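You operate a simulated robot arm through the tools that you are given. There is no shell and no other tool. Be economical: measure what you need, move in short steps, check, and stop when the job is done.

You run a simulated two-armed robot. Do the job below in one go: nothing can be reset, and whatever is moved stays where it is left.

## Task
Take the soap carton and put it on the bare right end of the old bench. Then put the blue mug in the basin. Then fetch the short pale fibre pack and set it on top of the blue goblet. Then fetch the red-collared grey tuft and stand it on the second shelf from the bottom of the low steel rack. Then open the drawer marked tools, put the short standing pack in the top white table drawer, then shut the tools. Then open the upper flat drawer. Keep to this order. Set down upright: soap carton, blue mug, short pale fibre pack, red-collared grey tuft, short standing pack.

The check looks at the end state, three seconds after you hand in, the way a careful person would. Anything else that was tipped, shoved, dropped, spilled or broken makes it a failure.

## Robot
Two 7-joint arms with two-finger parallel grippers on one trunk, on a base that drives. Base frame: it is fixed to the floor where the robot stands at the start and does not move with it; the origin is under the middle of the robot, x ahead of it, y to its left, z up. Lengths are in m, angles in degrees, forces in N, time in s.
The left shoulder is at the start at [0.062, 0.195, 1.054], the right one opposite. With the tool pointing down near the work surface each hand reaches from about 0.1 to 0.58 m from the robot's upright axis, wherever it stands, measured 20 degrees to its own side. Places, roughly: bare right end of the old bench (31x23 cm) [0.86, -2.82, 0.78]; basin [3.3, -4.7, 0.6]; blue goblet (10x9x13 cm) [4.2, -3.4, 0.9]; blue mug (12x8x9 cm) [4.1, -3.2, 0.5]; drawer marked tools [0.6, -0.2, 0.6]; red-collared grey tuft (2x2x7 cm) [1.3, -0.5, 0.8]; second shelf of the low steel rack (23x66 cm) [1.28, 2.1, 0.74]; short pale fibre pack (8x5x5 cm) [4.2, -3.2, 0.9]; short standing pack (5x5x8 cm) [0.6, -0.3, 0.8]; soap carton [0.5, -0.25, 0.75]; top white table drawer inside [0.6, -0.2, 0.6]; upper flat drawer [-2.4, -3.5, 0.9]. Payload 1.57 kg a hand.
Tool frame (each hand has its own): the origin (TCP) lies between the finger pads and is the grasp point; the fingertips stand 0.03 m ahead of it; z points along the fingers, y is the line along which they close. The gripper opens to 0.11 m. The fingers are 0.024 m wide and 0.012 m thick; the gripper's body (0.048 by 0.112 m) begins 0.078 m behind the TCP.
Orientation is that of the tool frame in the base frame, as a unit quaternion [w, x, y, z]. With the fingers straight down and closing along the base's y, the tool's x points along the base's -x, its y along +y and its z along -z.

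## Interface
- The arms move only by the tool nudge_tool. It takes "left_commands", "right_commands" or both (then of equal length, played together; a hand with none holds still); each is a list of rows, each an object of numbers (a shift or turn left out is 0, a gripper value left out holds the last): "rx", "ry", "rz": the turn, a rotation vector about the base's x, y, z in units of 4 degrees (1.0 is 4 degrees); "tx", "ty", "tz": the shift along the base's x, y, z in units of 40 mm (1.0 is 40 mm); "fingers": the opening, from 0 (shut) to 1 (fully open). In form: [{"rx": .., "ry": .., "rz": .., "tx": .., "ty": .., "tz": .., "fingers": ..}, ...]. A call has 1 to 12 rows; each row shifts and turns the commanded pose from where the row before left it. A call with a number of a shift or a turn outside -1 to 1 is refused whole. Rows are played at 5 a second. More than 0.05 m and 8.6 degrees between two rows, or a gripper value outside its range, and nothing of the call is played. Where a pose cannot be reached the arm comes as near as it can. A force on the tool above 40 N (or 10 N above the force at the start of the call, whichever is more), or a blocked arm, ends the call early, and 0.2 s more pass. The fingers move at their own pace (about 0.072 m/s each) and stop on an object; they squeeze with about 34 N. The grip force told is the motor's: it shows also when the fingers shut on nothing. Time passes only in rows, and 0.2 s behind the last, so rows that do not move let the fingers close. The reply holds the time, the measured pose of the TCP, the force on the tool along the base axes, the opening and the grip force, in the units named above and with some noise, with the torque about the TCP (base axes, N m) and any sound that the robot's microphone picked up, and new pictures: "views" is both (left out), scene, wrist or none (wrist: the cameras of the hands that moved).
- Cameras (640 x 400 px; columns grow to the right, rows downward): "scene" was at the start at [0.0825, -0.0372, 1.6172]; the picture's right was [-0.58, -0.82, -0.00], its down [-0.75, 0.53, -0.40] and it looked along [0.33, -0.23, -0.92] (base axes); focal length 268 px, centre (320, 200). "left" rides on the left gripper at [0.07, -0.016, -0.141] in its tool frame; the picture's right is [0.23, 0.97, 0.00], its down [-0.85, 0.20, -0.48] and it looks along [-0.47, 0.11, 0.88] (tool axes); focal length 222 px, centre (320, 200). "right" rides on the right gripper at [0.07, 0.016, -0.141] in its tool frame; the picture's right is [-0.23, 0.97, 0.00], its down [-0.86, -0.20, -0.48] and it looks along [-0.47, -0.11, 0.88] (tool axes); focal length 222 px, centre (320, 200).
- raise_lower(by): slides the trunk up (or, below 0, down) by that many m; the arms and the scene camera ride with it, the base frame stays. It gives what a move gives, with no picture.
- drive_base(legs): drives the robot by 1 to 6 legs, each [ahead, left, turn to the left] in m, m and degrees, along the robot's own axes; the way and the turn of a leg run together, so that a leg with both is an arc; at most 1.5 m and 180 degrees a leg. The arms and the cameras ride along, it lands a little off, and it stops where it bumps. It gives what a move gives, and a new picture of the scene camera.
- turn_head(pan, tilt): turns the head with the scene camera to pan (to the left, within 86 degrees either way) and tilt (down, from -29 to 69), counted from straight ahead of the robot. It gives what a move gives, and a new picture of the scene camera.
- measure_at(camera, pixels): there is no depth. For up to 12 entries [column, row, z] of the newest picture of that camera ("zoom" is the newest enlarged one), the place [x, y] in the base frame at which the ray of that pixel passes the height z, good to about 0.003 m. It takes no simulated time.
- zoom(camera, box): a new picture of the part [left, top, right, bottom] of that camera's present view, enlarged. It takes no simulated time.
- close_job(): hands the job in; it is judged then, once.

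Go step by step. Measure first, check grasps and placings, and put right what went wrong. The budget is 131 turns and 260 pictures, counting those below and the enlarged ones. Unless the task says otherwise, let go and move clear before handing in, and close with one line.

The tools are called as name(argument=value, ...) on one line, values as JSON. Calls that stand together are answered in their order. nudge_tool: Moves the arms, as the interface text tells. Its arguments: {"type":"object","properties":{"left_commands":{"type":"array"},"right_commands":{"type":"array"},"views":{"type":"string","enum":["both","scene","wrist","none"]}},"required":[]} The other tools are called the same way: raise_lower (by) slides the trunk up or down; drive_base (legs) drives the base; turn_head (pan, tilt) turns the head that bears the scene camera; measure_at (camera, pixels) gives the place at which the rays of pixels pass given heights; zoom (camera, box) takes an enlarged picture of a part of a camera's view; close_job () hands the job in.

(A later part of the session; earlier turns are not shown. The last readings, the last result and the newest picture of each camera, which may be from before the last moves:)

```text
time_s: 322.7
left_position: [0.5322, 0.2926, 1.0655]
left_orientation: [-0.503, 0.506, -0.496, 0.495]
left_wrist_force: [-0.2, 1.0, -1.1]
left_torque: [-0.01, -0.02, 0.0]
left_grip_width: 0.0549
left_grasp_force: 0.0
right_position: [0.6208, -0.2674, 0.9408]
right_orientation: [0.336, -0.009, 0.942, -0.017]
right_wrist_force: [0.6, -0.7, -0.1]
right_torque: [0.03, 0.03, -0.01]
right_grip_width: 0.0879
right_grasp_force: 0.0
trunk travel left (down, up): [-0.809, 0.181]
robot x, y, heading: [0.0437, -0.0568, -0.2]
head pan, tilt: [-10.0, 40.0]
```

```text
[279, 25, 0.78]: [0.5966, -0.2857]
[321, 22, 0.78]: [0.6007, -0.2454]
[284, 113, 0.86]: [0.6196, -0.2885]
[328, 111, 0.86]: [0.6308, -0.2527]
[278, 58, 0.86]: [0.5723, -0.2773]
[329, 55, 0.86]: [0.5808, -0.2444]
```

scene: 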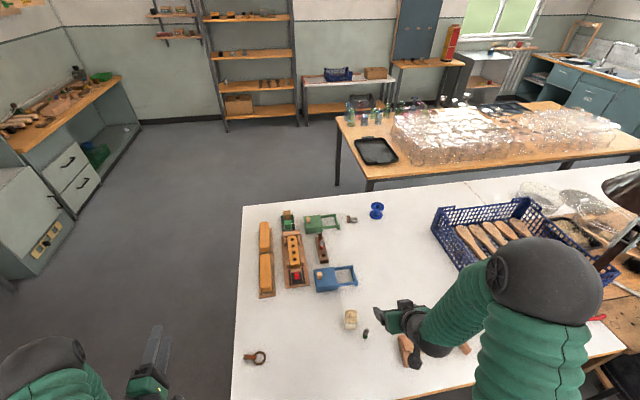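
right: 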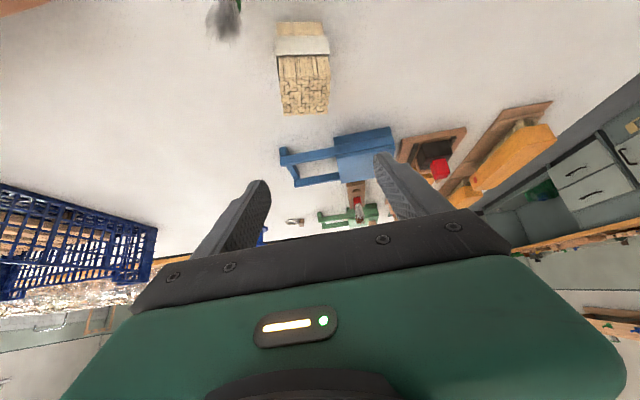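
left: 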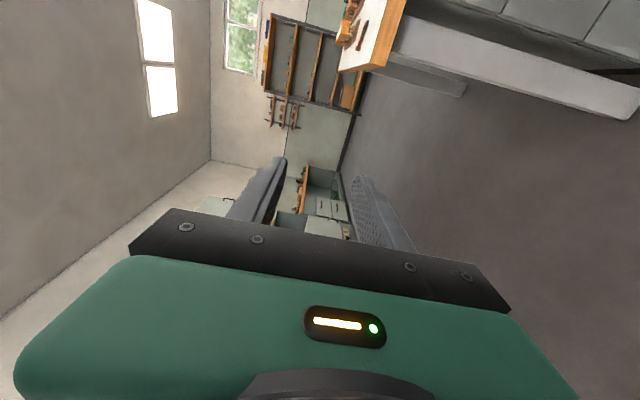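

Descend to z≈0.832 and grip the pack.

nudge_tool(right_commands=[{"tz": -0.5, "ty": 0.07}, {"tz": -0.55}, {"tz": -0.55}, {"tz": -0.55}, {"tz": -0.55}, {"fingers": 0}, {"fingers": 0}, {"fingers": 0}, {"tz": 0.05}, {"tz": 0.1}, {"tz": 0.15}, {"tz": 0.2}], views="both")

```text
time_s: 325.3
left_position: [0.5307, 0.2925, 1.0656]
left_orientation: [-0.503, 0.505, -0.495, 0.496]
left_wrist_force: [-0.5, 0.9, 0.3]
left_torque: [0.02, 0.0, -0.01]
left_grip_width: 0.0551
left_grasp_force: 0.0
right_position: [0.619, -0.2639, 0.8547]
right_orientation: [0.335, -0.009, 0.942, -0.018]
right_wrist_force: [0.1, -0.4, -1.0]
right_torque: [-0.02, 0.01, -0.03]
right_grip_width: 0.0443
right_grasp_force: 34.1
trunk travel left (down, up): [-0.809, 0.181]
robot x, y, heading: [0.045, -0.0557, 0.1]
head pan, tilt: [-10.0, 40.0]
```

scene: 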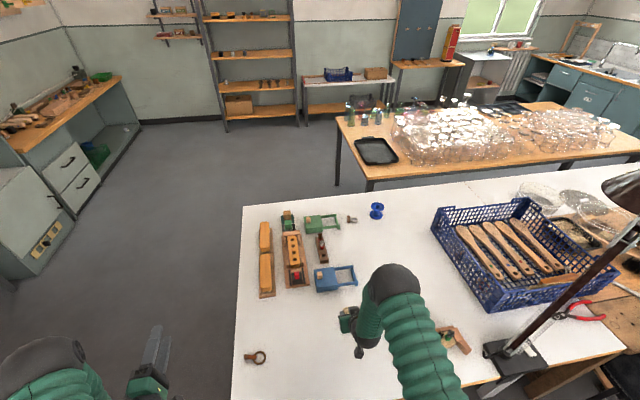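
right: 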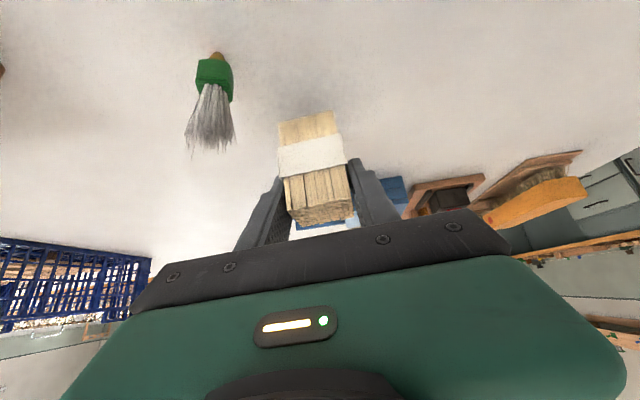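

Pack held. Lift it, back away from the table and shift right so that the left shoulder faces the tools drawer; lower the trunk.

nudge_tool(right_commands=[{"tz": 0.4}, {"tz": 0.5}, {"tz": 0.5}, {"tz": 0.5}, {"tz": 0.5}, {"tz": 0.5}], views="none")

drive_base(legs=[[-0.42, 0, 0], [0, -0.34, 0]])

raise_lower(by=-0.3)

nudge_tool(left_commands=[{"ty": -0.7, "tz": -0.5}, {"ty": -0.7, "tz": -0.5}, {"ty": -0.7, "tz": -0.5}, {"ty": -0.7, "tz": -0.5}, {"ty": -0.7, "tz": -0.5}, {"tz": -0.5}], views="both")

```text
time_s: 326.7
left_position: [0.5305, 0.2905, 1.0656]
left_orientation: [-0.504, 0.505, -0.496, 0.495]
left_wrist_force: [0.1, 0.3, 0.3]
left_torque: [0.01, 0.0, 0.02]
left_grip_width: 0.055
left_grasp_force: 0.1
right_position: [0.6182, -0.2639, 0.9714]
right_orientation: [0.336, -0.008, 0.942, -0.018]
right_wrist_force: [0.7, -0.4, -0.2]
right_torque: [0.0, 0.0, -0.01]
right_grip_width: 0.0443
right_grasp_force: 34.2
trunk travel left (down, up): [-0.809, 0.181]
robot x, y, heading: [0.0468, -0.0572, -0.2]
head pan, tilt: [-10.0, 40.0]
```

```text
time_s: 331.1
left_position: [0.1115, -0.0345, 1.0631]
left_orientation: [-0.502, 0.507, -0.493, 0.497]
left_wrist_force: [-0.3, 1.0, 0.6]
left_torque: [0.02, -0.03, -0.04]
left_grip_width: 0.0551
left_grasp_force: 0.0
right_position: [0.2017, -0.5921, 0.9724]
right_orientation: [0.335, -0.012, 0.942, -0.021]
right_wrist_force: [0.9, 1.0, 0.0]
right_torque: [-0.09, 0.01, -0.05]
right_grip_width: 0.0444
right_grasp_force: 34.3
trunk travel left (down, up): [-0.809, 0.181]
robot x, y, heading: [-0.3753, -0.3956, 0.1]
head pan, tilt: [-10.0, 40.0]
```

scene: 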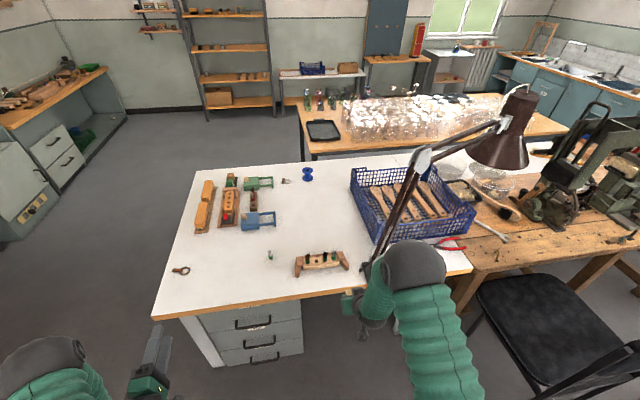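

```text
time_s: 334.1
left_position: [0.1114, -0.0445, 0.7668]
left_orientation: [0.505, -0.504, 0.496, -0.495]
left_wrist_force: [-0.5, -0.1, 0.6]
left_torque: [0.03, 0.0, -0.01]
left_grip_width: 0.055
left_grasp_force: 0.0
right_position: [0.1999, -0.6001, 0.6722]
right_orientation: [0.336, -0.009, 0.942, -0.017]
right_wrist_force: [0.3, -0.1, -0.3]
right_torque: [-0.01, 0.01, -0.01]
right_grip_width: 0.0444
right_grasp_force: 34.2
trunk travel left (down, up): [-0.509, 0.481]
robot x, y, heading: [-0.3745, -0.3908, 0.2]
head pan, tilt: [-10.0, 40.0]
```

```text
time_s: 335.5
left_position: [0.1101, -0.1861, 0.6465]
left_orientation: [0.505, -0.504, 0.496, -0.495]
left_wrist_force: [-0.3, 0.7, -0.6]
left_torque: [0.0, 0.01, 0.01]
left_grip_width: 0.0548
left_grasp_force: 0.0
right_position: [0.2023, -0.6009, 0.6699]
right_orientation: [0.337, -0.01, 0.941, -0.017]
right_wrist_force: [-0.4, -0.7, -1.2]
right_torque: [-0.01, -0.01, 0.03]
right_grip_width: 0.0443
right_grasp_force: 33.8
trunk travel left (down, up): [-0.509, 0.481]
robot x, y, heading: [-0.372, -0.3989, -0.1]
head pan, tilt: [-10.0, 40.0]
```

scene: 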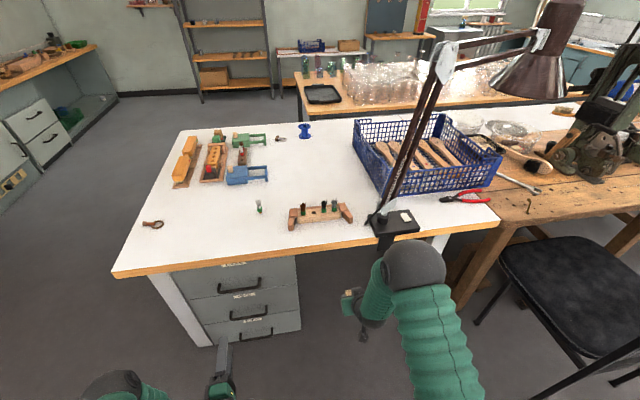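
left: 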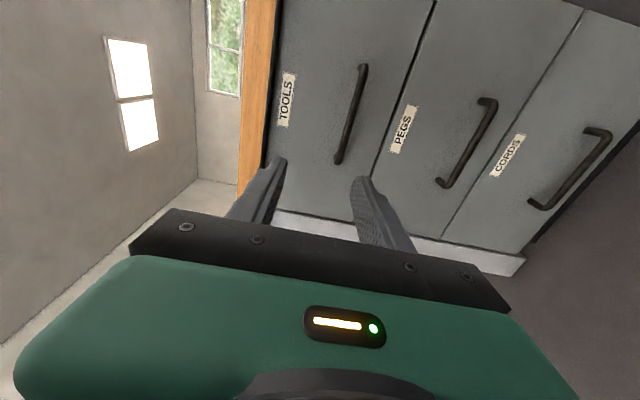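

Bar of TOOLS at (350,115) in the left view, spanning (362,66)–(338,162). Measure heights.

measure_at(camera="left", pixels=[[350, 115, 0.63], [350, 115, 0.62], [350, 115, 0.61], [350, 115, 0.6], [270, 130, 0.74], [270, 130, 0.76], [385, 120, 0.58]])

measure_at(camera="scene", pixels=[[238, 290, 0.65], [238, 290, 0.63], [238, 290, 0.61], [219, 291, 0.62], [260, 287, 0.62]])

```text
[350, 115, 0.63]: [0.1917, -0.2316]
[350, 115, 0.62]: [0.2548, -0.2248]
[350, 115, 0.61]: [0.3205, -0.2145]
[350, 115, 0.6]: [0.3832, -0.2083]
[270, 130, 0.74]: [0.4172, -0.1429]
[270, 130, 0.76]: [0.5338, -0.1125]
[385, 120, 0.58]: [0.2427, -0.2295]
```

```text
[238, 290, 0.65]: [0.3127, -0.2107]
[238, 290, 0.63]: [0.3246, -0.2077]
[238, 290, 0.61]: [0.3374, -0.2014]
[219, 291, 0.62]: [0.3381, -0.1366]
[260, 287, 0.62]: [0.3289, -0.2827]
```

Bar ≈(0.338,-0.205,0.608). Align and advance, then look.

nudge_tool(left_commands=[{"tz": -0.48, "ty": -0.24}, {"tz": -0.48, "ty": -0.24}, {"tx": 0.8}, {"tx": 0.8}, {"tx": 0.8}, {"tx": 0.8}, {"tx": 0.8}, {"tx": 0.5}], views="wrist")

```text
time_s: 337.3
left_position: [0.2898, -0.2049, 0.6096]
left_orientation: [0.505, -0.505, 0.496, -0.494]
left_wrist_force: [-0.5, 0.4, 0.3]
left_torque: [0.02, -0.03, 0.0]
left_grip_width: 0.0549
left_grasp_force: 0.0
right_position: [0.2001, -0.6002, 0.671]
right_orientation: [0.336, -0.01, 0.942, -0.016]
right_wrist_force: [0.6, 0.4, -0.2]
right_torque: [-0.01, 0.0, -0.01]
right_grip_width: 0.0441
right_grasp_force: 34.2
trunk travel left (down, up): [-0.509, 0.481]
robot x, y, heading: [-0.374, -0.3945, 0.0]
head pan, tilt: [-10.0, 40.0]
```

left: 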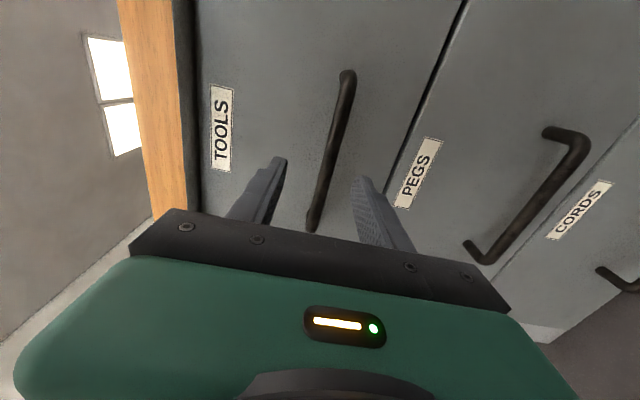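

The bar is between the fingers. Advance 3.5 cm and close.

nudge_tool(left_commands=[{"tx": 0.45}, {"tx": 0.42}, {"fingers": 0}, {"fingers": 0}, {"fingers": 0}, {}], views="wrist")

```text
time_s: 338.7
left_position: [0.3246, -0.2069, 0.603]
left_orientation: [-0.501, 0.508, -0.498, 0.493]
left_wrist_force: [-3.6, -1.3, -32.9]
left_torque: [0.05, 0.58, 0.87]
left_grip_width: 0.0131
left_grasp_force: 29.7
right_position: [0.2029, -0.599, 0.6691]
right_orientation: [0.334, -0.01, 0.942, -0.017]
right_wrist_force: [-0.6, -0.2, -0.6]
right_torque: [-0.02, -0.01, 0.02]
right_grip_width: 0.0443
right_grasp_force: 34.3
trunk travel left (down, up): [-0.509, 0.481]
robot x, y, heading: [-0.375, -0.3924, 0.1]
head pan, tilt: [-10.0, 40.0]
```

left: 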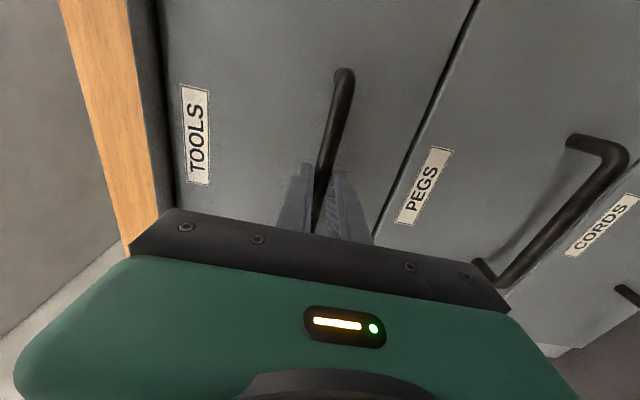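

Bar gripped. Ease the vertical strain and pull the drawer out ~0.25 m.

nudge_tool(left_commands=[{"tz": -0.13}, {"tx": -0.3}, {"tx": -0.6}, {"tx": -0.7}, {"tx": -0.7}, {"tx": -0.7}, {"tx": -0.7}, {"tx": -0.7}, {"tx": -0.7}, {"tx": -0.7}, {"tx": -0.5}], views="scene")

```text
time_s: 341.1
left_position: [0.0738, -0.2049, 0.6022]
left_orientation: [-0.505, 0.505, -0.495, 0.494]
left_wrist_force: [-0.5, 0.0, -17.8]
left_torque: [-0.09, 0.39, -0.21]
left_grip_width: 0.0126
left_grasp_force: 29.8
right_position: [0.2004, -0.6, 0.6715]
right_orientation: [0.337, -0.01, 0.941, -0.017]
right_wrist_force: [0.0, 0.2, -0.6]
right_torque: [0.02, 0.02, 0.0]
right_grip_width: 0.0445
right_grasp_force: 33.5
trunk travel left (down, up): [-0.509, 0.481]
robot x, y, heading: [-0.3727, -0.3918, 0.1]
head pan, tilt: [-10.0, 40.0]
```

scene: 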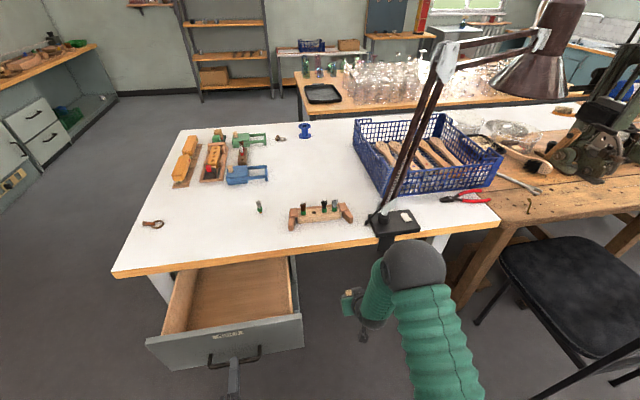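

The drawer is open and empty. Pull it a little further while raising the right hand, then bring the pack over the drawer.

nudge_tool(left_commands=[{"tx": -0.3}, {"tx": -0.4}, {"tx": -0.4}, {"tx": -0.3}, {}, {}, {}, {}, {}, {}, {}, {}], right_commands=[{"tz": 0.8}, {"tz": 0.9}, {"tz": 0.9}, {"tz": 0.9}, {"ty": 0.7}, {"ty": 0.9}, {"ty": 0.9}, {"ty": 0.9}, {"ty": 0.9}, {"ty": 0.9}, {"ty": 0.9}, {"ty": 0.6}], views="both")

zoom(camera="scene", box=[120, 230, 340, 400])

```text
time_s: 343.1
left_position: [0.0154, -0.2044, 0.6031]
left_orientation: [-0.502, 0.506, -0.499, 0.493]
left_wrist_force: [1.1, 4.7, -8.9]
left_torque: [-0.07, 0.26, 0.62]
left_grip_width: 0.0129
left_grasp_force: 29.8
right_position: [0.2215, -0.5329, 0.8334]
right_orientation: [0.352, 0.077, 0.932, -0.032]
right_wrist_force: [-0.2, -0.2, -1.0]
right_torque: [0.02, -0.04, 0.0]
right_grip_width: 0.0445
right_grasp_force: 34.0
trunk travel left (down, up): [-0.509, 0.481]
robot x, y, heading: [-0.3699, -0.393, -0.0]
head pan, tilt: [-10.0, 40.0]
stopped in row 9 (left hand): the force on the tool passed its limit at 44 N (the readings are from after the stop); the commanded pose is now the measured one
```

scene: 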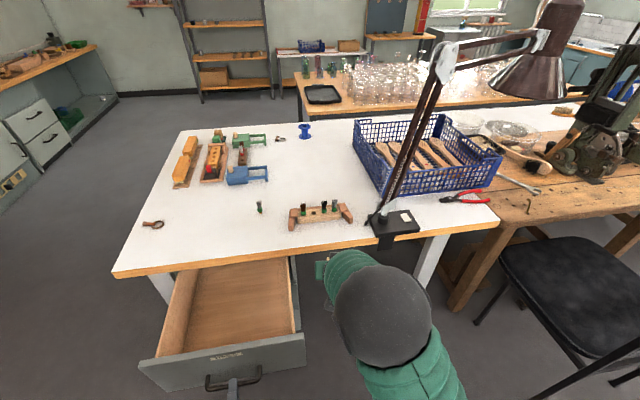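
right: 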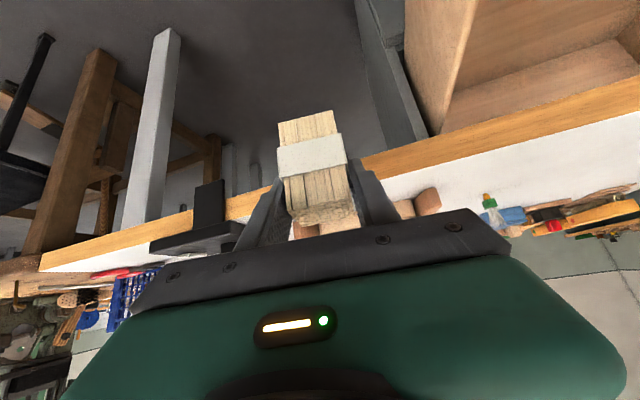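
left: 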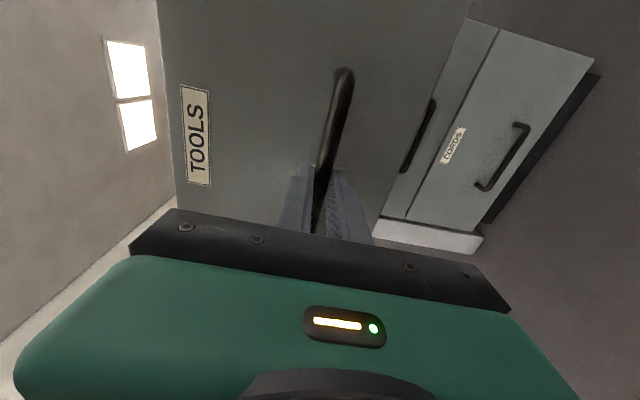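

```text
2.35 times, centred on (230, 315) of scene
```

zoom: 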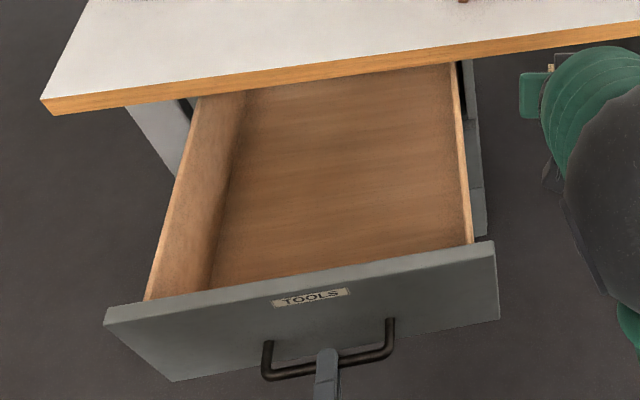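

Release the bar, draw the left hand clear, and strafe left so that the right hand comes over the drawer.

nudge_tool(left_commands=[{"fingers": 0.6}, {"fingers": 0.6}, {"fingers": 0.6}, {"tx": -0.6}, {"tx": -0.8}, {"tx": -0.5}], views="none")

drive_base(legs=[[0, 0.27, 0]])

zoom(camera="right", box=[0, 0, 640, 400])

```text
time_s: 344.5
left_position: [-0.0616, -0.2074, 0.6028]
left_orientation: [-0.502, 0.504, -0.498, 0.495]
left_wrist_force: [-0.3, 0.3, 0.6]
left_torque: [0.0, -0.01, 0.02]
left_grip_width: 0.0659
left_grasp_force: 0.1
right_position: [0.2236, -0.5315, 0.8329]
right_orientation: [0.351, 0.076, 0.933, -0.03]
right_wrist_force: [0.6, -0.4, -0.3]
right_torque: [-0.01, -0.01, 0.01]
right_grip_width: 0.0442
right_grasp_force: 33.9
trunk travel left (down, up): [-0.509, 0.481]
robot x, y, heading: [-0.3741, -0.3912, 0.1]
head pan, tilt: [-10.0, 40.0]
```

```text
time_s: 346.4
left_position: [-0.0613, 0.0629, 0.6047]
left_orientation: [-0.504, 0.505, -0.499, 0.492]
left_wrist_force: [0.3, 0.9, 0.2]
left_torque: [0.0, 0.01, 0.0]
left_grip_width: 0.0662
left_grasp_force: 0.0
right_position: [0.2234, -0.2628, 0.8336]
right_orientation: [0.352, 0.077, 0.932, -0.026]
right_wrist_force: [0.2, -0.8, -1.6]
right_torque: [0.02, 0.0, -0.01]
right_grip_width: 0.0442
right_grasp_force: 34.1
trunk travel left (down, up): [-0.509, 0.481]
robot x, y, heading: [-0.3694, -0.1181, 0.1]
head pan, tilt: [-10.0, 40.0]
```

scene: 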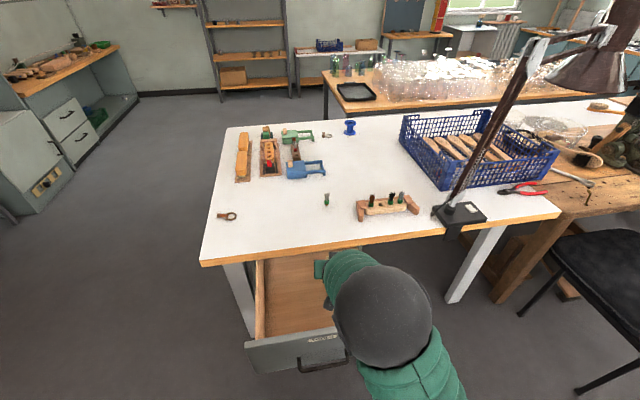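

```text
1.00 times, centred on (320, 200) of right (not enlarged: the box is as wide or as high as the picture)
```

zoom: 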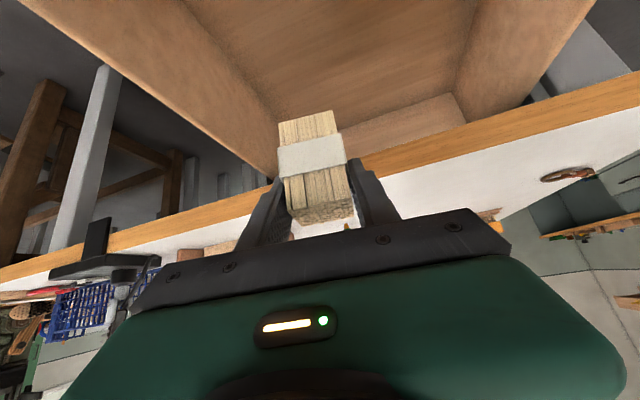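

Pack is above the drawer. Shift a bit in and left by driving, then lower with the trunk.

drive_base(legs=[[0.04, 0.03, 0]])

raise_lower(by=-0.12)

zoom(camera="right", box=[0, 0, 640, 400])

zoom(camera="scene", box=[200, 220, 440, 400])

```text
time_s: 347.3
left_position: [-0.021, 0.0892, 0.6039]
left_orientation: [0.504, -0.504, 0.5, -0.491]
left_wrist_force: [0.3, 0.5, 0.1]
left_torque: [0.0, -0.02, 0.0]
left_grip_width: 0.0659
left_grasp_force: 0.2
right_position: [0.2635, -0.2375, 0.8333]
right_orientation: [0.353, 0.08, 0.932, -0.025]
right_wrist_force: [0.5, -1.5, -0.2]
right_torque: [0.09, 0.06, 0.07]
right_grip_width: 0.0443
right_grasp_force: 34.1
trunk travel left (down, up): [-0.509, 0.481]
robot x, y, heading: [-0.335, -0.094, -0.2]
head pan, tilt: [-10.0, 40.0]
```

scene: 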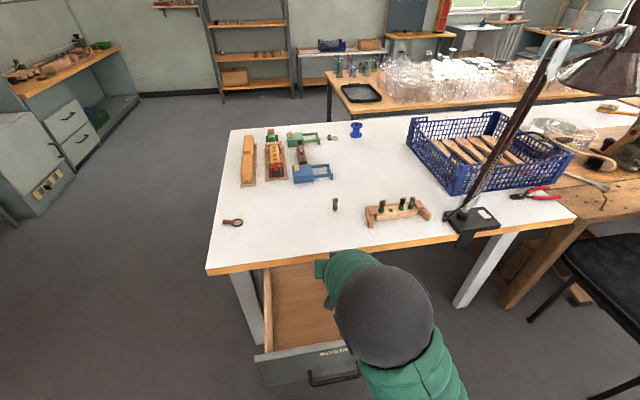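

```text
time_s: 348.8
left_position: [-0.0225, 0.093, 0.482]
left_orientation: [-0.503, 0.506, -0.497, 0.494]
left_wrist_force: [-0.4, 0.2, -0.2]
left_torque: [-0.02, 0.03, 0.01]
left_grip_width: 0.066
left_grasp_force: 0.0
right_position: [0.2633, -0.2335, 0.7138]
right_orientation: [0.353, 0.078, 0.932, -0.029]
right_wrist_force: [-0.8, -0.9, -1.2]
right_torque: [-0.01, 0.0, 0.0]
right_grip_width: 0.0444
right_grasp_force: 33.9
trunk travel left (down, up): [-0.389, 0.601]
robot x, y, heading: [-0.3313, -0.0945, 0.2]
head pan, tilt: [-10.0, 40.0]
```

```text
1.00 times, centred on (320, 200) of right (not enlarged: the box is as wide or as high as the picture)
```

zoom: 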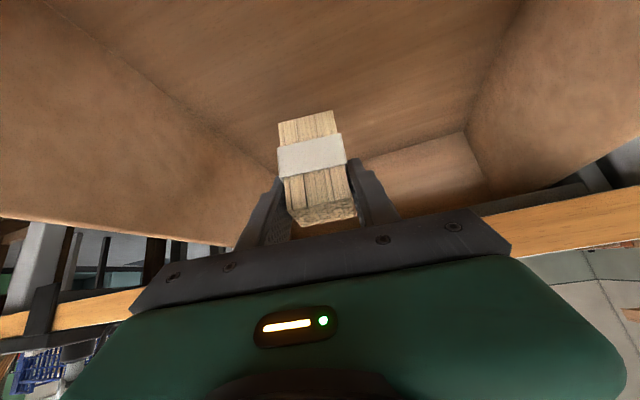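

```text
2.22 times, centred on (320, 310) of scene
```

zoom: 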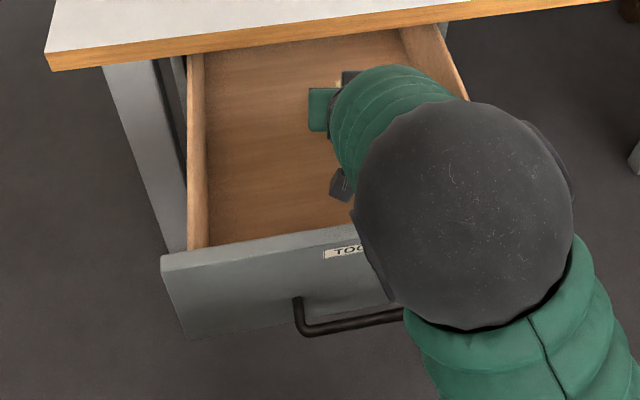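

Clear inside the drawer. Keep lowering with checks.

raise_lower(by=-0.035)

raise_lower(by=-0.012)

zoom(camera="right", box=[160, 40, 480, 240])

```text
time_s: 349.6
left_position: [-0.0229, 0.0934, 0.4471]
left_orientation: [-0.502, 0.506, -0.498, 0.493]
left_wrist_force: [-0.4, 0.8, 0.1]
left_torque: [0.02, -0.02, 0.02]
left_grip_width: 0.0662
left_grasp_force: 0.2
right_position: [0.2621, -0.2325, 0.6799]
right_orientation: [0.354, 0.078, 0.932, -0.029]
right_wrist_force: [0.0, -0.2, -0.6]
right_torque: [-0.01, 0.01, 0.03]
right_grip_width: 0.0446
right_grasp_force: 34.2
trunk travel left (down, up): [-0.354, 0.636]
robot x, y, heading: [-0.3342, -0.0907, 0.0]
head pan, tilt: [-10.0, 40.0]
```

```text
time_s: 350.2
left_position: [-0.023, 0.0931, 0.4365]
left_orientation: [-0.502, 0.506, -0.497, 0.494]
left_wrist_force: [-0.4, 0.3, 0.5]
left_torque: [-0.01, 0.03, 0.03]
left_grip_width: 0.0661
left_grasp_force: 0.2
right_position: [0.2625, -0.2317, 0.6696]
right_orientation: [0.354, 0.078, 0.931, -0.028]
right_wrist_force: [0.6, 0.2, 0.1]
right_torque: [0.0, 0.0, 0.02]
right_grip_width: 0.0442
right_grasp_force: 33.9
trunk travel left (down, up): [-0.342, 0.648]
robot x, y, heading: [-0.3307, -0.0959, 0.2]
head pan, tilt: [-10.0, 40.0]
```

```text
2.00 times, centred on (320, 140) of right
5 turns are left
```

zoom: 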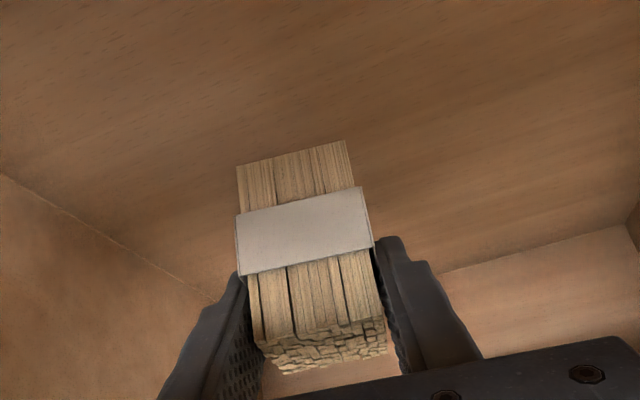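

Only five turns remain, so I'll chain: lower the pack to the drawer floor, release and rise, push the drawer shut with the left hand, then drive toward the flat drawers and look.

raise_lower(by=-0.012)

nudge_tool(right_commands=[{"tz": -0.07}, {"tz": -0.07}, {"tz": -0.07}, {"tz": -0.07}, {"tz": -0.07}, {"tz": -0.07}, {"tz": -0.07}, {"tz": -0.07}], views="none")

nudge_tool(right_commands=[{"tz": 0.03}, {"fingers": 0.6}, {"fingers": 0.9}, {"fingers": 0.9}, {}], views="wrist")

raise_lower(by=0.243)

drive_base(legs=[[0, -0.3, 0]])

nudge_tool(left_commands=[{"fingers": 0, "tx": 0.5}, {"tx": 0.8}, {"tx": 0.8}, {"tx": 0.8}, {"tx": 0.8}, {"tx": 0.8}, {"tx": 0.8}, {"tx": 0.8}, {"tx": 0.8}, {"tx": 0.8}, {"tx": 0.8}, {"tx": 0.8}], views="scene")

nudge_tool(left_commands=[{"tx": 0.4}, {"tx": 0.4}, {"tx": 0.3}, {"tx": -0.8, "fingers": 0.6}, {"tx": -0.8}, {"tx": -0.8}, {"tx": -0.8}, {"tx": -0.8}, {"tx": -0.8}], views="none")

nudge_tool(left_commands=[{"tx": -0.8}, {"tx": -0.8}, {"tx": -0.6}], views="none")

drive_base(legs=[[-0.7, 0, 0], [0, -1.4, 0], [0, 0, -90], [0, 0, -90], [0, 1.3, 0]])

turn_head(pan=15, tilt=30)

zoom(camera="scene", box=[160, 100, 480, 300])

```text
time_s: 350.9
left_position: [-0.0228, 0.093, 0.4236]
left_orientation: [-0.502, 0.505, -0.498, 0.495]
left_wrist_force: [0.0, 1.0, -0.7]
left_torque: [-0.02, -0.02, 0.01]
left_grip_width: 0.0659
left_grasp_force: 0.1
right_position: [0.2649, -0.2341, 0.6636]
right_orientation: [0.359, 0.079, 0.929, -0.028]
right_wrist_force: [0.6, -5.1, 24.0]
right_torque: [1.22, 4.14, 0.73]
right_grip_width: 0.0442
right_grasp_force: 34.5
trunk travel left (down, up): [-0.33, 0.66]
robot x, y, heading: [-0.3315, -0.0893, 0.3]
head pan, tilt: [-10.0, 40.0]
stopped: the force on the tool passed its limit at 43 N (the readings are from after the stop); the commanded pose is now the measured one
```

```text
time_s: 351.3
left_position: [-0.0228, 0.0934, 0.4242]
left_orientation: [-0.502, 0.506, -0.498, 0.495]
left_wrist_force: [-0.3, 0.1, -0.6]
left_torque: [0.05, 0.02, 0.0]
left_grip_width: 0.0658
left_grasp_force: 0.0
right_position: [0.2666, -0.2326, 0.6639]
right_orientation: [0.361, 0.079, 0.929, -0.027]
right_wrist_force: [0.9, -3.2, 21.7]
right_torque: [1.07, 3.81, 0.52]
right_grip_width: 0.0443
right_grasp_force: 33.9
trunk travel left (down, up): [-0.33, 0.66]
robot x, y, heading: [-0.3324, -0.0946, 0.3]
head pan, tilt: [-10.0, 40.0]
stopped in row 1 (right hand): the force on the tool passed its limit at 44 N (the readings are from after the stop); the commanded pose is now the measured one
```

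```text
time_s: 352.5
left_position: [-0.0217, 0.0932, 0.4253]
left_orientation: [-0.502, 0.506, -0.498, 0.494]
left_wrist_force: [-0.2, -0.3, 0.1]
left_torque: [0.02, 0.0, -0.01]
left_grip_width: 0.0661
left_grasp_force: 0.0
right_position: [0.2661, -0.2332, 0.6634]
right_orientation: [0.359, 0.08, 0.929, -0.028]
right_wrist_force: [0.5, -0.4, 14.8]
right_torque: [0.68, 2.61, 0.14]
right_grip_width: 0.0991
right_grasp_force: 0.1
trunk travel left (down, up): [-0.33, 0.66]
robot x, y, heading: [-0.3334, -0.0889, -0.0]
head pan, tilt: [-10.0, 40.0]
```

right: 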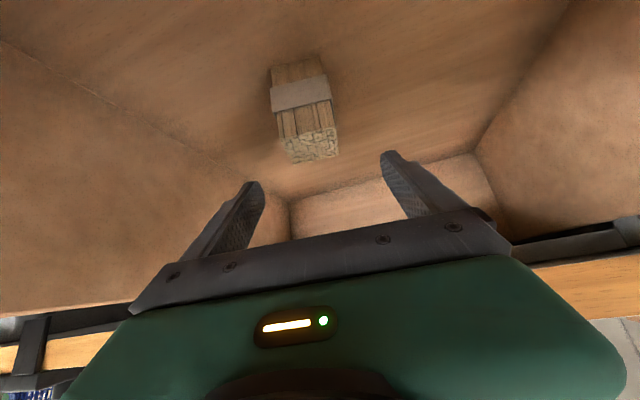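

```text
time_s: 355.0
left_position: [-0.0221, 0.0928, 0.668]
left_orientation: [-0.502, 0.506, -0.498, 0.494]
left_wrist_force: [-0.5, -0.1, 0.6]
left_torque: [0.02, -0.02, 0.01]
left_grip_width: 0.0661
left_grasp_force: 0.0
right_position: [0.2661, -0.2328, 0.9059]
right_orientation: [0.359, 0.077, 0.93, -0.025]
right_wrist_force: [0.9, -0.1, -0.5]
right_torque: [0.01, 0.01, 0.03]
right_grip_width: 0.0992
right_grasp_force: 0.1
trunk travel left (down, up): [-0.573, 0.417]
robot x, y, heading: [-0.332, -0.0948, 0.2]
head pan, tilt: [-10.0, 40.0]
```

```text
time_s: 357.1
left_position: [-0.0206, -0.2059, 0.6661]
left_orientation: [-0.502, 0.506, -0.498, 0.494]
left_wrist_force: [-0.2, 0.1, -0.7]
left_torque: [-0.01, 0.02, -0.03]
left_grip_width: 0.066
left_grasp_force: 0.1
right_position: [0.2662, -0.5294, 0.9032]
right_orientation: [0.358, 0.074, 0.93, -0.028]
right_wrist_force: [0.3, -0.2, -0.2]
right_torque: [-0.05, -0.04, -0.06]
right_grip_width: 0.0991
right_grasp_force: 0.1
trunk travel left (down, up): [-0.573, 0.417]
robot x, y, heading: [-0.3302, -0.3964, -0.0]
head pan, tilt: [-10.0, 40.0]
```

scene: 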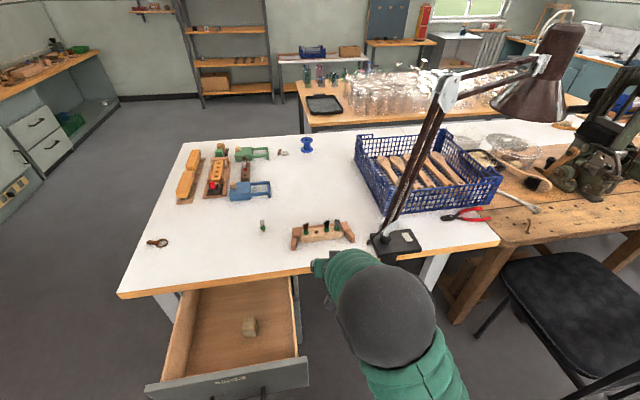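

```text
time_s: 359.7
left_position: [0.3491, -0.2097, 0.6685]
left_orientation: [-0.502, 0.505, -0.5, 0.493]
left_wrist_force: [-6.6, -4.0, -3.5]
left_torque: [0.05, 0.05, -0.15]
left_grip_width: 0.0
left_grasp_force: 21.0
right_position: [0.2635, -0.535, 0.9039]
right_orientation: [0.36, 0.075, 0.93, -0.026]
right_wrist_force: [-0.5, -0.6, 0.5]
right_torque: [0.03, 0.0, 0.0]
right_grip_width: 0.0991
right_grasp_force: 0.0
trunk travel left (down, up): [-0.573, 0.417]
robot x, y, heading: [-0.3305, -0.3992, 0.2]
head pan, tilt: [-10.0, 40.0]
```

scene: 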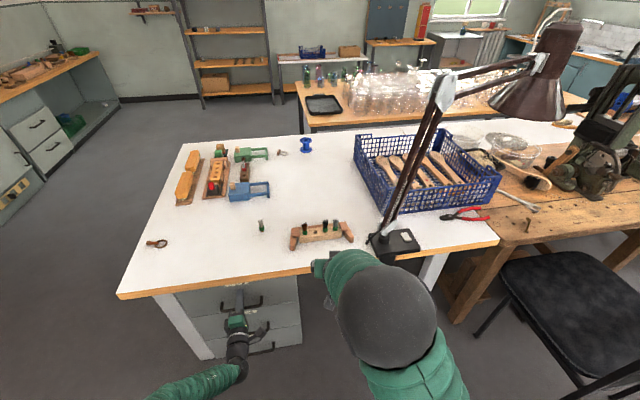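

```text
time_s: 359.9
left_position: [0.3494, -0.21, 0.6677]
left_orientation: [0.503, -0.503, 0.5, -0.494]
left_wrist_force: [-20.8, 2.3, 10.7]
left_torque: [0.0, -0.39, -0.19]
left_grip_width: 0.0002
left_grasp_force: 20.9
right_position: [0.2642, -0.5361, 0.9053]
right_orientation: [0.359, 0.077, 0.93, -0.027]
right_wrist_force: [0.2, 0.7, 0.4]
right_torque: [-0.04, -0.03, 0.0]
right_grip_width: 0.099
right_grasp_force: 0.0
trunk travel left (down, up): [-0.573, 0.417]
robot x, y, heading: [-0.3325, -0.394, 0.2]
head pan, tilt: [-10.0, 40.0]
stopped in row 1 (left hand): the force on the tool passed its limit at 64 N (the readings are from after the stop); the commanded pose is now the measured one
```

```text
time_s: 360.7
left_position: [0.2631, -0.2092, 0.6672]
left_orientation: [-0.502, 0.505, -0.5, 0.493]
left_wrist_force: [0.2, 0.0, -0.8]
left_torque: [-0.03, 0.01, -0.04]
left_grip_width: 0.0002
left_grasp_force: 21.8
right_position: [0.2649, -0.5342, 0.9041]
right_orientation: [0.359, 0.076, 0.93, -0.025]
right_wrist_force: [0.0, 0.4, -0.3]
right_torque: [-0.02, 0.01, -0.02]
right_grip_width: 0.0992
right_grasp_force: 0.1
trunk travel left (down, up): [-0.573, 0.417]
robot x, y, heading: [-0.3333, -0.3951, -0.1]
head pan, tilt: [-10.0, 40.0]
```

```text
time_s: 385.0
left_position: [-1.6416, -3.2784, 0.6675]
left_orientation: [-0.498, 0.505, 0.499, -0.498]
left_wrist_force: [0.1, -0.6, 0.9]
left_torque: [-0.04, 0.01, 0.01]
left_grip_width: 0.0
left_grasp_force: 20.8
right_position: [-1.6388, -2.9529, 0.9052]
right_orientation: [-0.03, 0.929, -0.087, -0.359]
right_wrist_force: [0.0, 0.8, 0.4]
right_torque: [-0.02, -0.01, -0.02]
right_grip_width: 0.099
right_grasp_force: 0.0
trunk travel left (down, up): [-0.573, 0.417]
robot x, y, heading: [-1.0444, -3.1046, 179.0]
head pan, tilt: [-10.0, 40.0]
```

scene: 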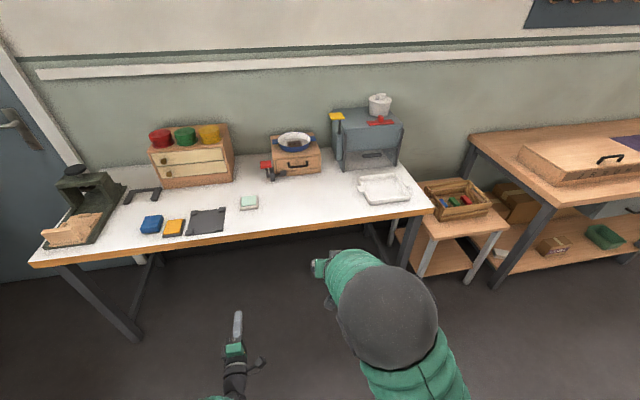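

```text
time_s: 385.9
left_position: [-1.6415, -3.2776, 0.6679]
left_orientation: [-0.499, 0.504, 0.5, -0.498]
left_wrist_force: [-0.2, -0.9, -0.1]
left_torque: [0.01, -0.01, 0.01]
left_grip_width: 0.0003
left_grasp_force: 21.0
right_position: [-1.6368, -2.953, 0.9074]
right_orientation: [-0.03, 0.929, -0.086, -0.359]
right_wrist_force: [1.2, -0.3, 0.5]
right_torque: [0.02, 0.0, -0.04]
right_grip_width: 0.0989
right_grasp_force: 0.0
trunk travel left (down, up): [-0.573, 0.417]
robot x, y, heading: [-1.0417, -3.1032, 179.2]
head pan, tilt: [15.0, 30.0]
```

scene: 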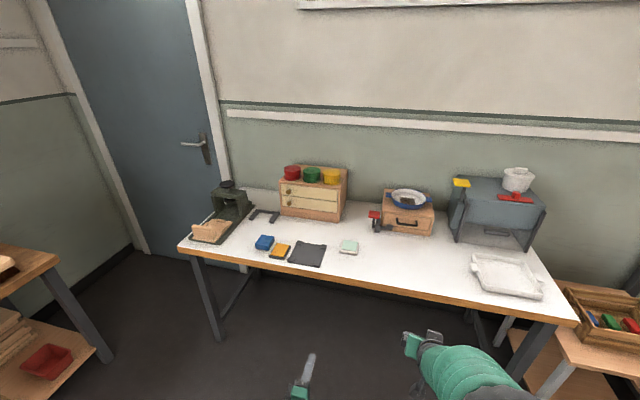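

```text
2.00 times, centred on (320, 200) of scene
4 turns are left
```

zoom: 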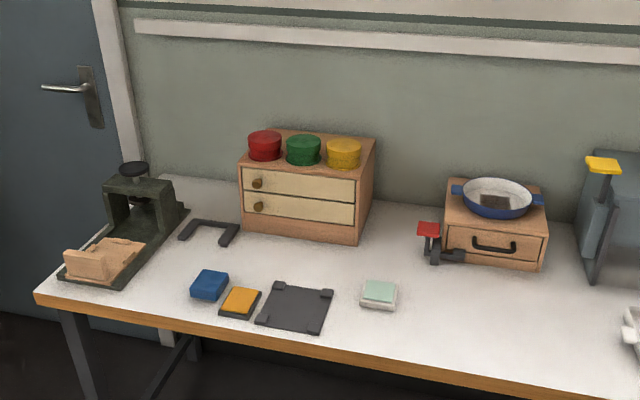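

The pack stands in the drawer and TOOLS is shut. The flat drawers are the small two-drawer cabinet; upper knob at zoom (257,183) → scene (288.5,191.5). Measure it and its surroundings, and raise the trunk for the approach.

measure_at(camera="scene", pixels=[[288.5, 191.5, 0.86], [288.5, 191.5, 0.89], [288.5, 191.5, 0.92], [281.5, 216, 0.78], [338.5, 223, 0.78], [280.5, 183, 0.92], [338.5, 190, 0.92], [289, 203, 0.84], [60, 256, 0.85], [97, 357, 0.0], [305, 275, 0.78], [227, 208, 0.85]])

raise_lower(by=0.22)

nudge_tool(left_commands=[{"fingers": 0.45}, {}, {}], views="both")

```text
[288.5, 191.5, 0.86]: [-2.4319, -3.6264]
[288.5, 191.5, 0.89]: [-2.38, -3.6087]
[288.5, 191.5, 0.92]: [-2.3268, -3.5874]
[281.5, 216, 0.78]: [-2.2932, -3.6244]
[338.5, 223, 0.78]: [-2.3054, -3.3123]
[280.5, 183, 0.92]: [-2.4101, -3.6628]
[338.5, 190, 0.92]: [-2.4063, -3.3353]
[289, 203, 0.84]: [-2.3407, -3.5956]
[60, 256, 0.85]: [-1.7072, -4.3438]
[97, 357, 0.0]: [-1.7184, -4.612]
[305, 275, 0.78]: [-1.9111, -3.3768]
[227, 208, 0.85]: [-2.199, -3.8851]
```

```text
time_s: 388.2
left_position: [-1.6414, -3.2776, 0.8885]
left_orientation: [-0.498, 0.504, 0.499, -0.498]
left_wrist_force: [1.2, -0.2, 0.6]
left_torque: [-0.01, 0.01, -0.01]
left_grip_width: 0.0
left_grasp_force: 21.1
right_position: [-1.6378, -2.9555, 1.1274]
right_orientation: [-0.028, 0.929, -0.084, -0.36]
right_wrist_force: [-0.5, -0.7, 0.8]
right_torque: [-0.01, 0.03, 0.03]
right_grip_width: 0.0991
right_grasp_force: 0.0
trunk travel left (down, up): [-0.793, 0.197]
robot x, y, heading: [-1.0415, -3.0995, 179.1]
head pan, tilt: [15.0, 30.0]
```

```text
time_s: 389.0
left_position: [-1.6411, -3.279, 0.8869]
left_orientation: [-0.498, 0.504, 0.5, -0.498]
left_wrist_force: [0.2, 0.0, 0.7]
left_torque: [-0.01, 0.0, 0.03]
left_grip_width: 0.0495
left_grasp_force: 0.1
right_position: [-1.6366, -2.9533, 1.1245]
right_orientation: [-0.03, 0.929, -0.086, -0.359]
right_wrist_force: [0.0, -0.5, -0.4]
right_torque: [0.01, -0.01, -0.03]
right_grip_width: 0.0988
right_grasp_force: 0.0
trunk travel left (down, up): [-0.793, 0.197]
robot x, y, heading: [-1.0423, -3.1038, 179.0]
head pan, tilt: [15.0, 30.0]
3 turns are left
```

scene: 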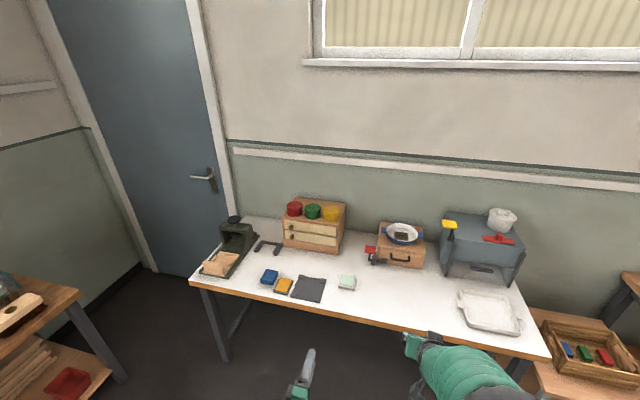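
left: 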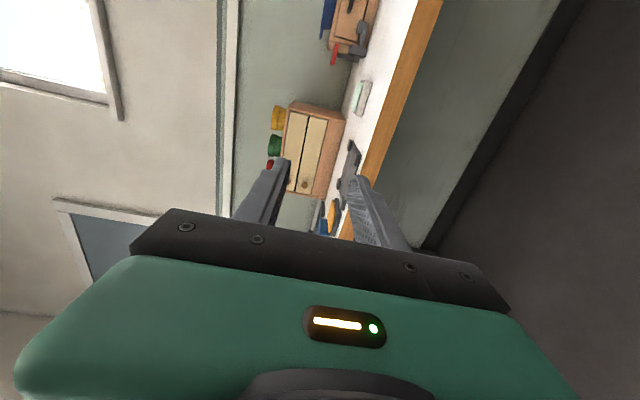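

Cabinet front ≈ x −2.30, upper knob ≈ (−2.28,−3.57,0.945). Re-measure from the new pictures, raise a bit, and drive so that the left hand stands just before the knob.

measure_at(camera="scene", pixels=[[291.5, 227, 0.92], [291.5, 227, 0.945], [291.5, 227, 0.97], [284, 247, 0.78], [339, 254, 0.78]])

measure_at(camera="left", pixels=[[305, 184, 0.85], [305, 184, 0.87], [290, 183, 0.93], [290, 183, 0.95], [285, 108, 0.98], [342, 122, 0.78]])

raise_lower(by=0.058)

drive_base(legs=[[0, 0.29, 0.9], [0.42, 0, 0]])

zoom(camera="left", box=[160, 60, 480, 260])

turn_head(pan=5, tilt=42)

zoom(camera="scene", box=[240, 120, 400, 220])

```text
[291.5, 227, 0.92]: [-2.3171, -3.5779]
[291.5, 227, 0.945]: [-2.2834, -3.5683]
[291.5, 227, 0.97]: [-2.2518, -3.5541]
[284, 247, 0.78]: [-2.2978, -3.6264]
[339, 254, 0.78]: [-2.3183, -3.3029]
```

```text
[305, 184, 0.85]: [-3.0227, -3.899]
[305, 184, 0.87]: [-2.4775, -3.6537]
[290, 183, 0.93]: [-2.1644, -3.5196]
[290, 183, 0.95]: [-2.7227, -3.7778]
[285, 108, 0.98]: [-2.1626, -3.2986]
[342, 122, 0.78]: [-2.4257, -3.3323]
```

```text
time_s: 390.0
left_position: [-1.6418, -3.278, 0.9447]
left_orientation: [-0.498, 0.504, 0.5, -0.498]
left_wrist_force: [-0.4, 0.4, 0.0]
left_torque: [-0.01, 0.0, 0.02]
left_grip_width: 0.0496
left_grasp_force: 0.0
right_position: [-1.6371, -2.9526, 1.1839]
right_orientation: [-0.03, 0.929, -0.086, -0.358]
right_wrist_force: [0.5, 0.2, 0.1]
right_torque: [0.02, 0.02, 0.03]
right_grip_width: 0.0991
right_grasp_force: 0.0
trunk travel left (down, up): [-0.851, 0.139]
robot x, y, heading: [-1.0485, -3.106, 179.1]
head pan, tilt: [15.0, 30.0]
```

```text
time_s: 394.2
left_position: [-2.0599, -3.5822, 0.9461]
left_orientation: [-0.496, 0.499, 0.503, -0.502]
left_wrist_force: [-0.2, -0.1, -0.3]
left_torque: [0.0, 0.01, -0.06]
left_grip_width: 0.0496
left_grasp_force: 0.1
right_position: [-2.0617, -3.2592, 1.1859]
right_orientation: [-0.028, 0.929, -0.077, -0.361]
right_wrist_force: [0.8, 0.1, -0.5]
right_torque: [0.07, 0.01, -0.05]
right_grip_width: 0.099
right_grasp_force: 0.0
trunk travel left (down, up): [-0.851, 0.139]
robot x, y, heading: [-1.4667, -3.3943, 180.0]
head pan, tilt: [15.0, 30.0]
```

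scene: 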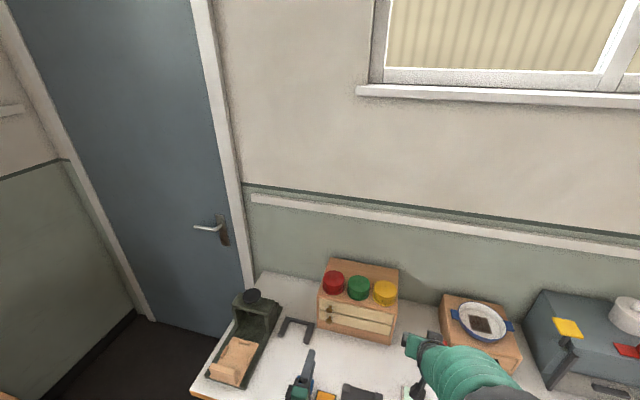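

```text
2.00 times, centred on (320, 160) of left
```

zoom: 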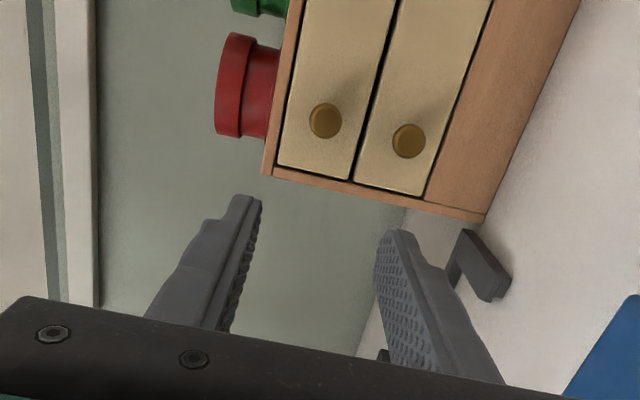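

```text
time_s: 394.9
left_position: [-2.0617, -3.5806, 0.9459]
left_orientation: [0.495, -0.501, -0.502, 0.502]
left_wrist_force: [-0.5, 0.3, 1.1]
left_torque: [-0.02, -0.01, 0.03]
left_grip_width: 0.0495
left_grasp_force: 0.1
right_position: [-2.0617, -3.2557, 1.1851]
right_orientation: [-0.027, 0.93, -0.077, -0.36]
right_wrist_force: [0.3, -0.1, 0.1]
right_torque: [0.02, 0.02, 0.02]
right_grip_width: 0.0991
right_grasp_force: 0.2
trunk travel left (down, up): [-0.851, 0.139]
robot x, y, heading: [-1.4657, -3.3922, 179.9]
head pan, tilt: [5.0, 42.0]
```

scene: 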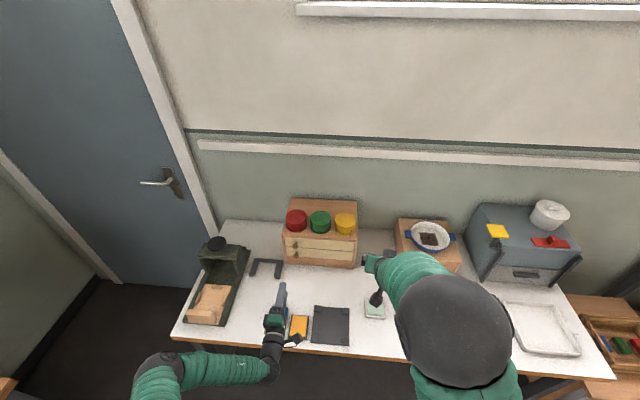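

```text
4.00 times, centred on (320, 170) of scene
2 turns are left
```

zoom: 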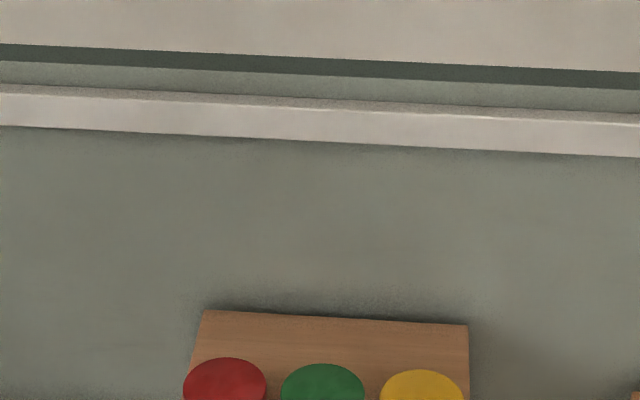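

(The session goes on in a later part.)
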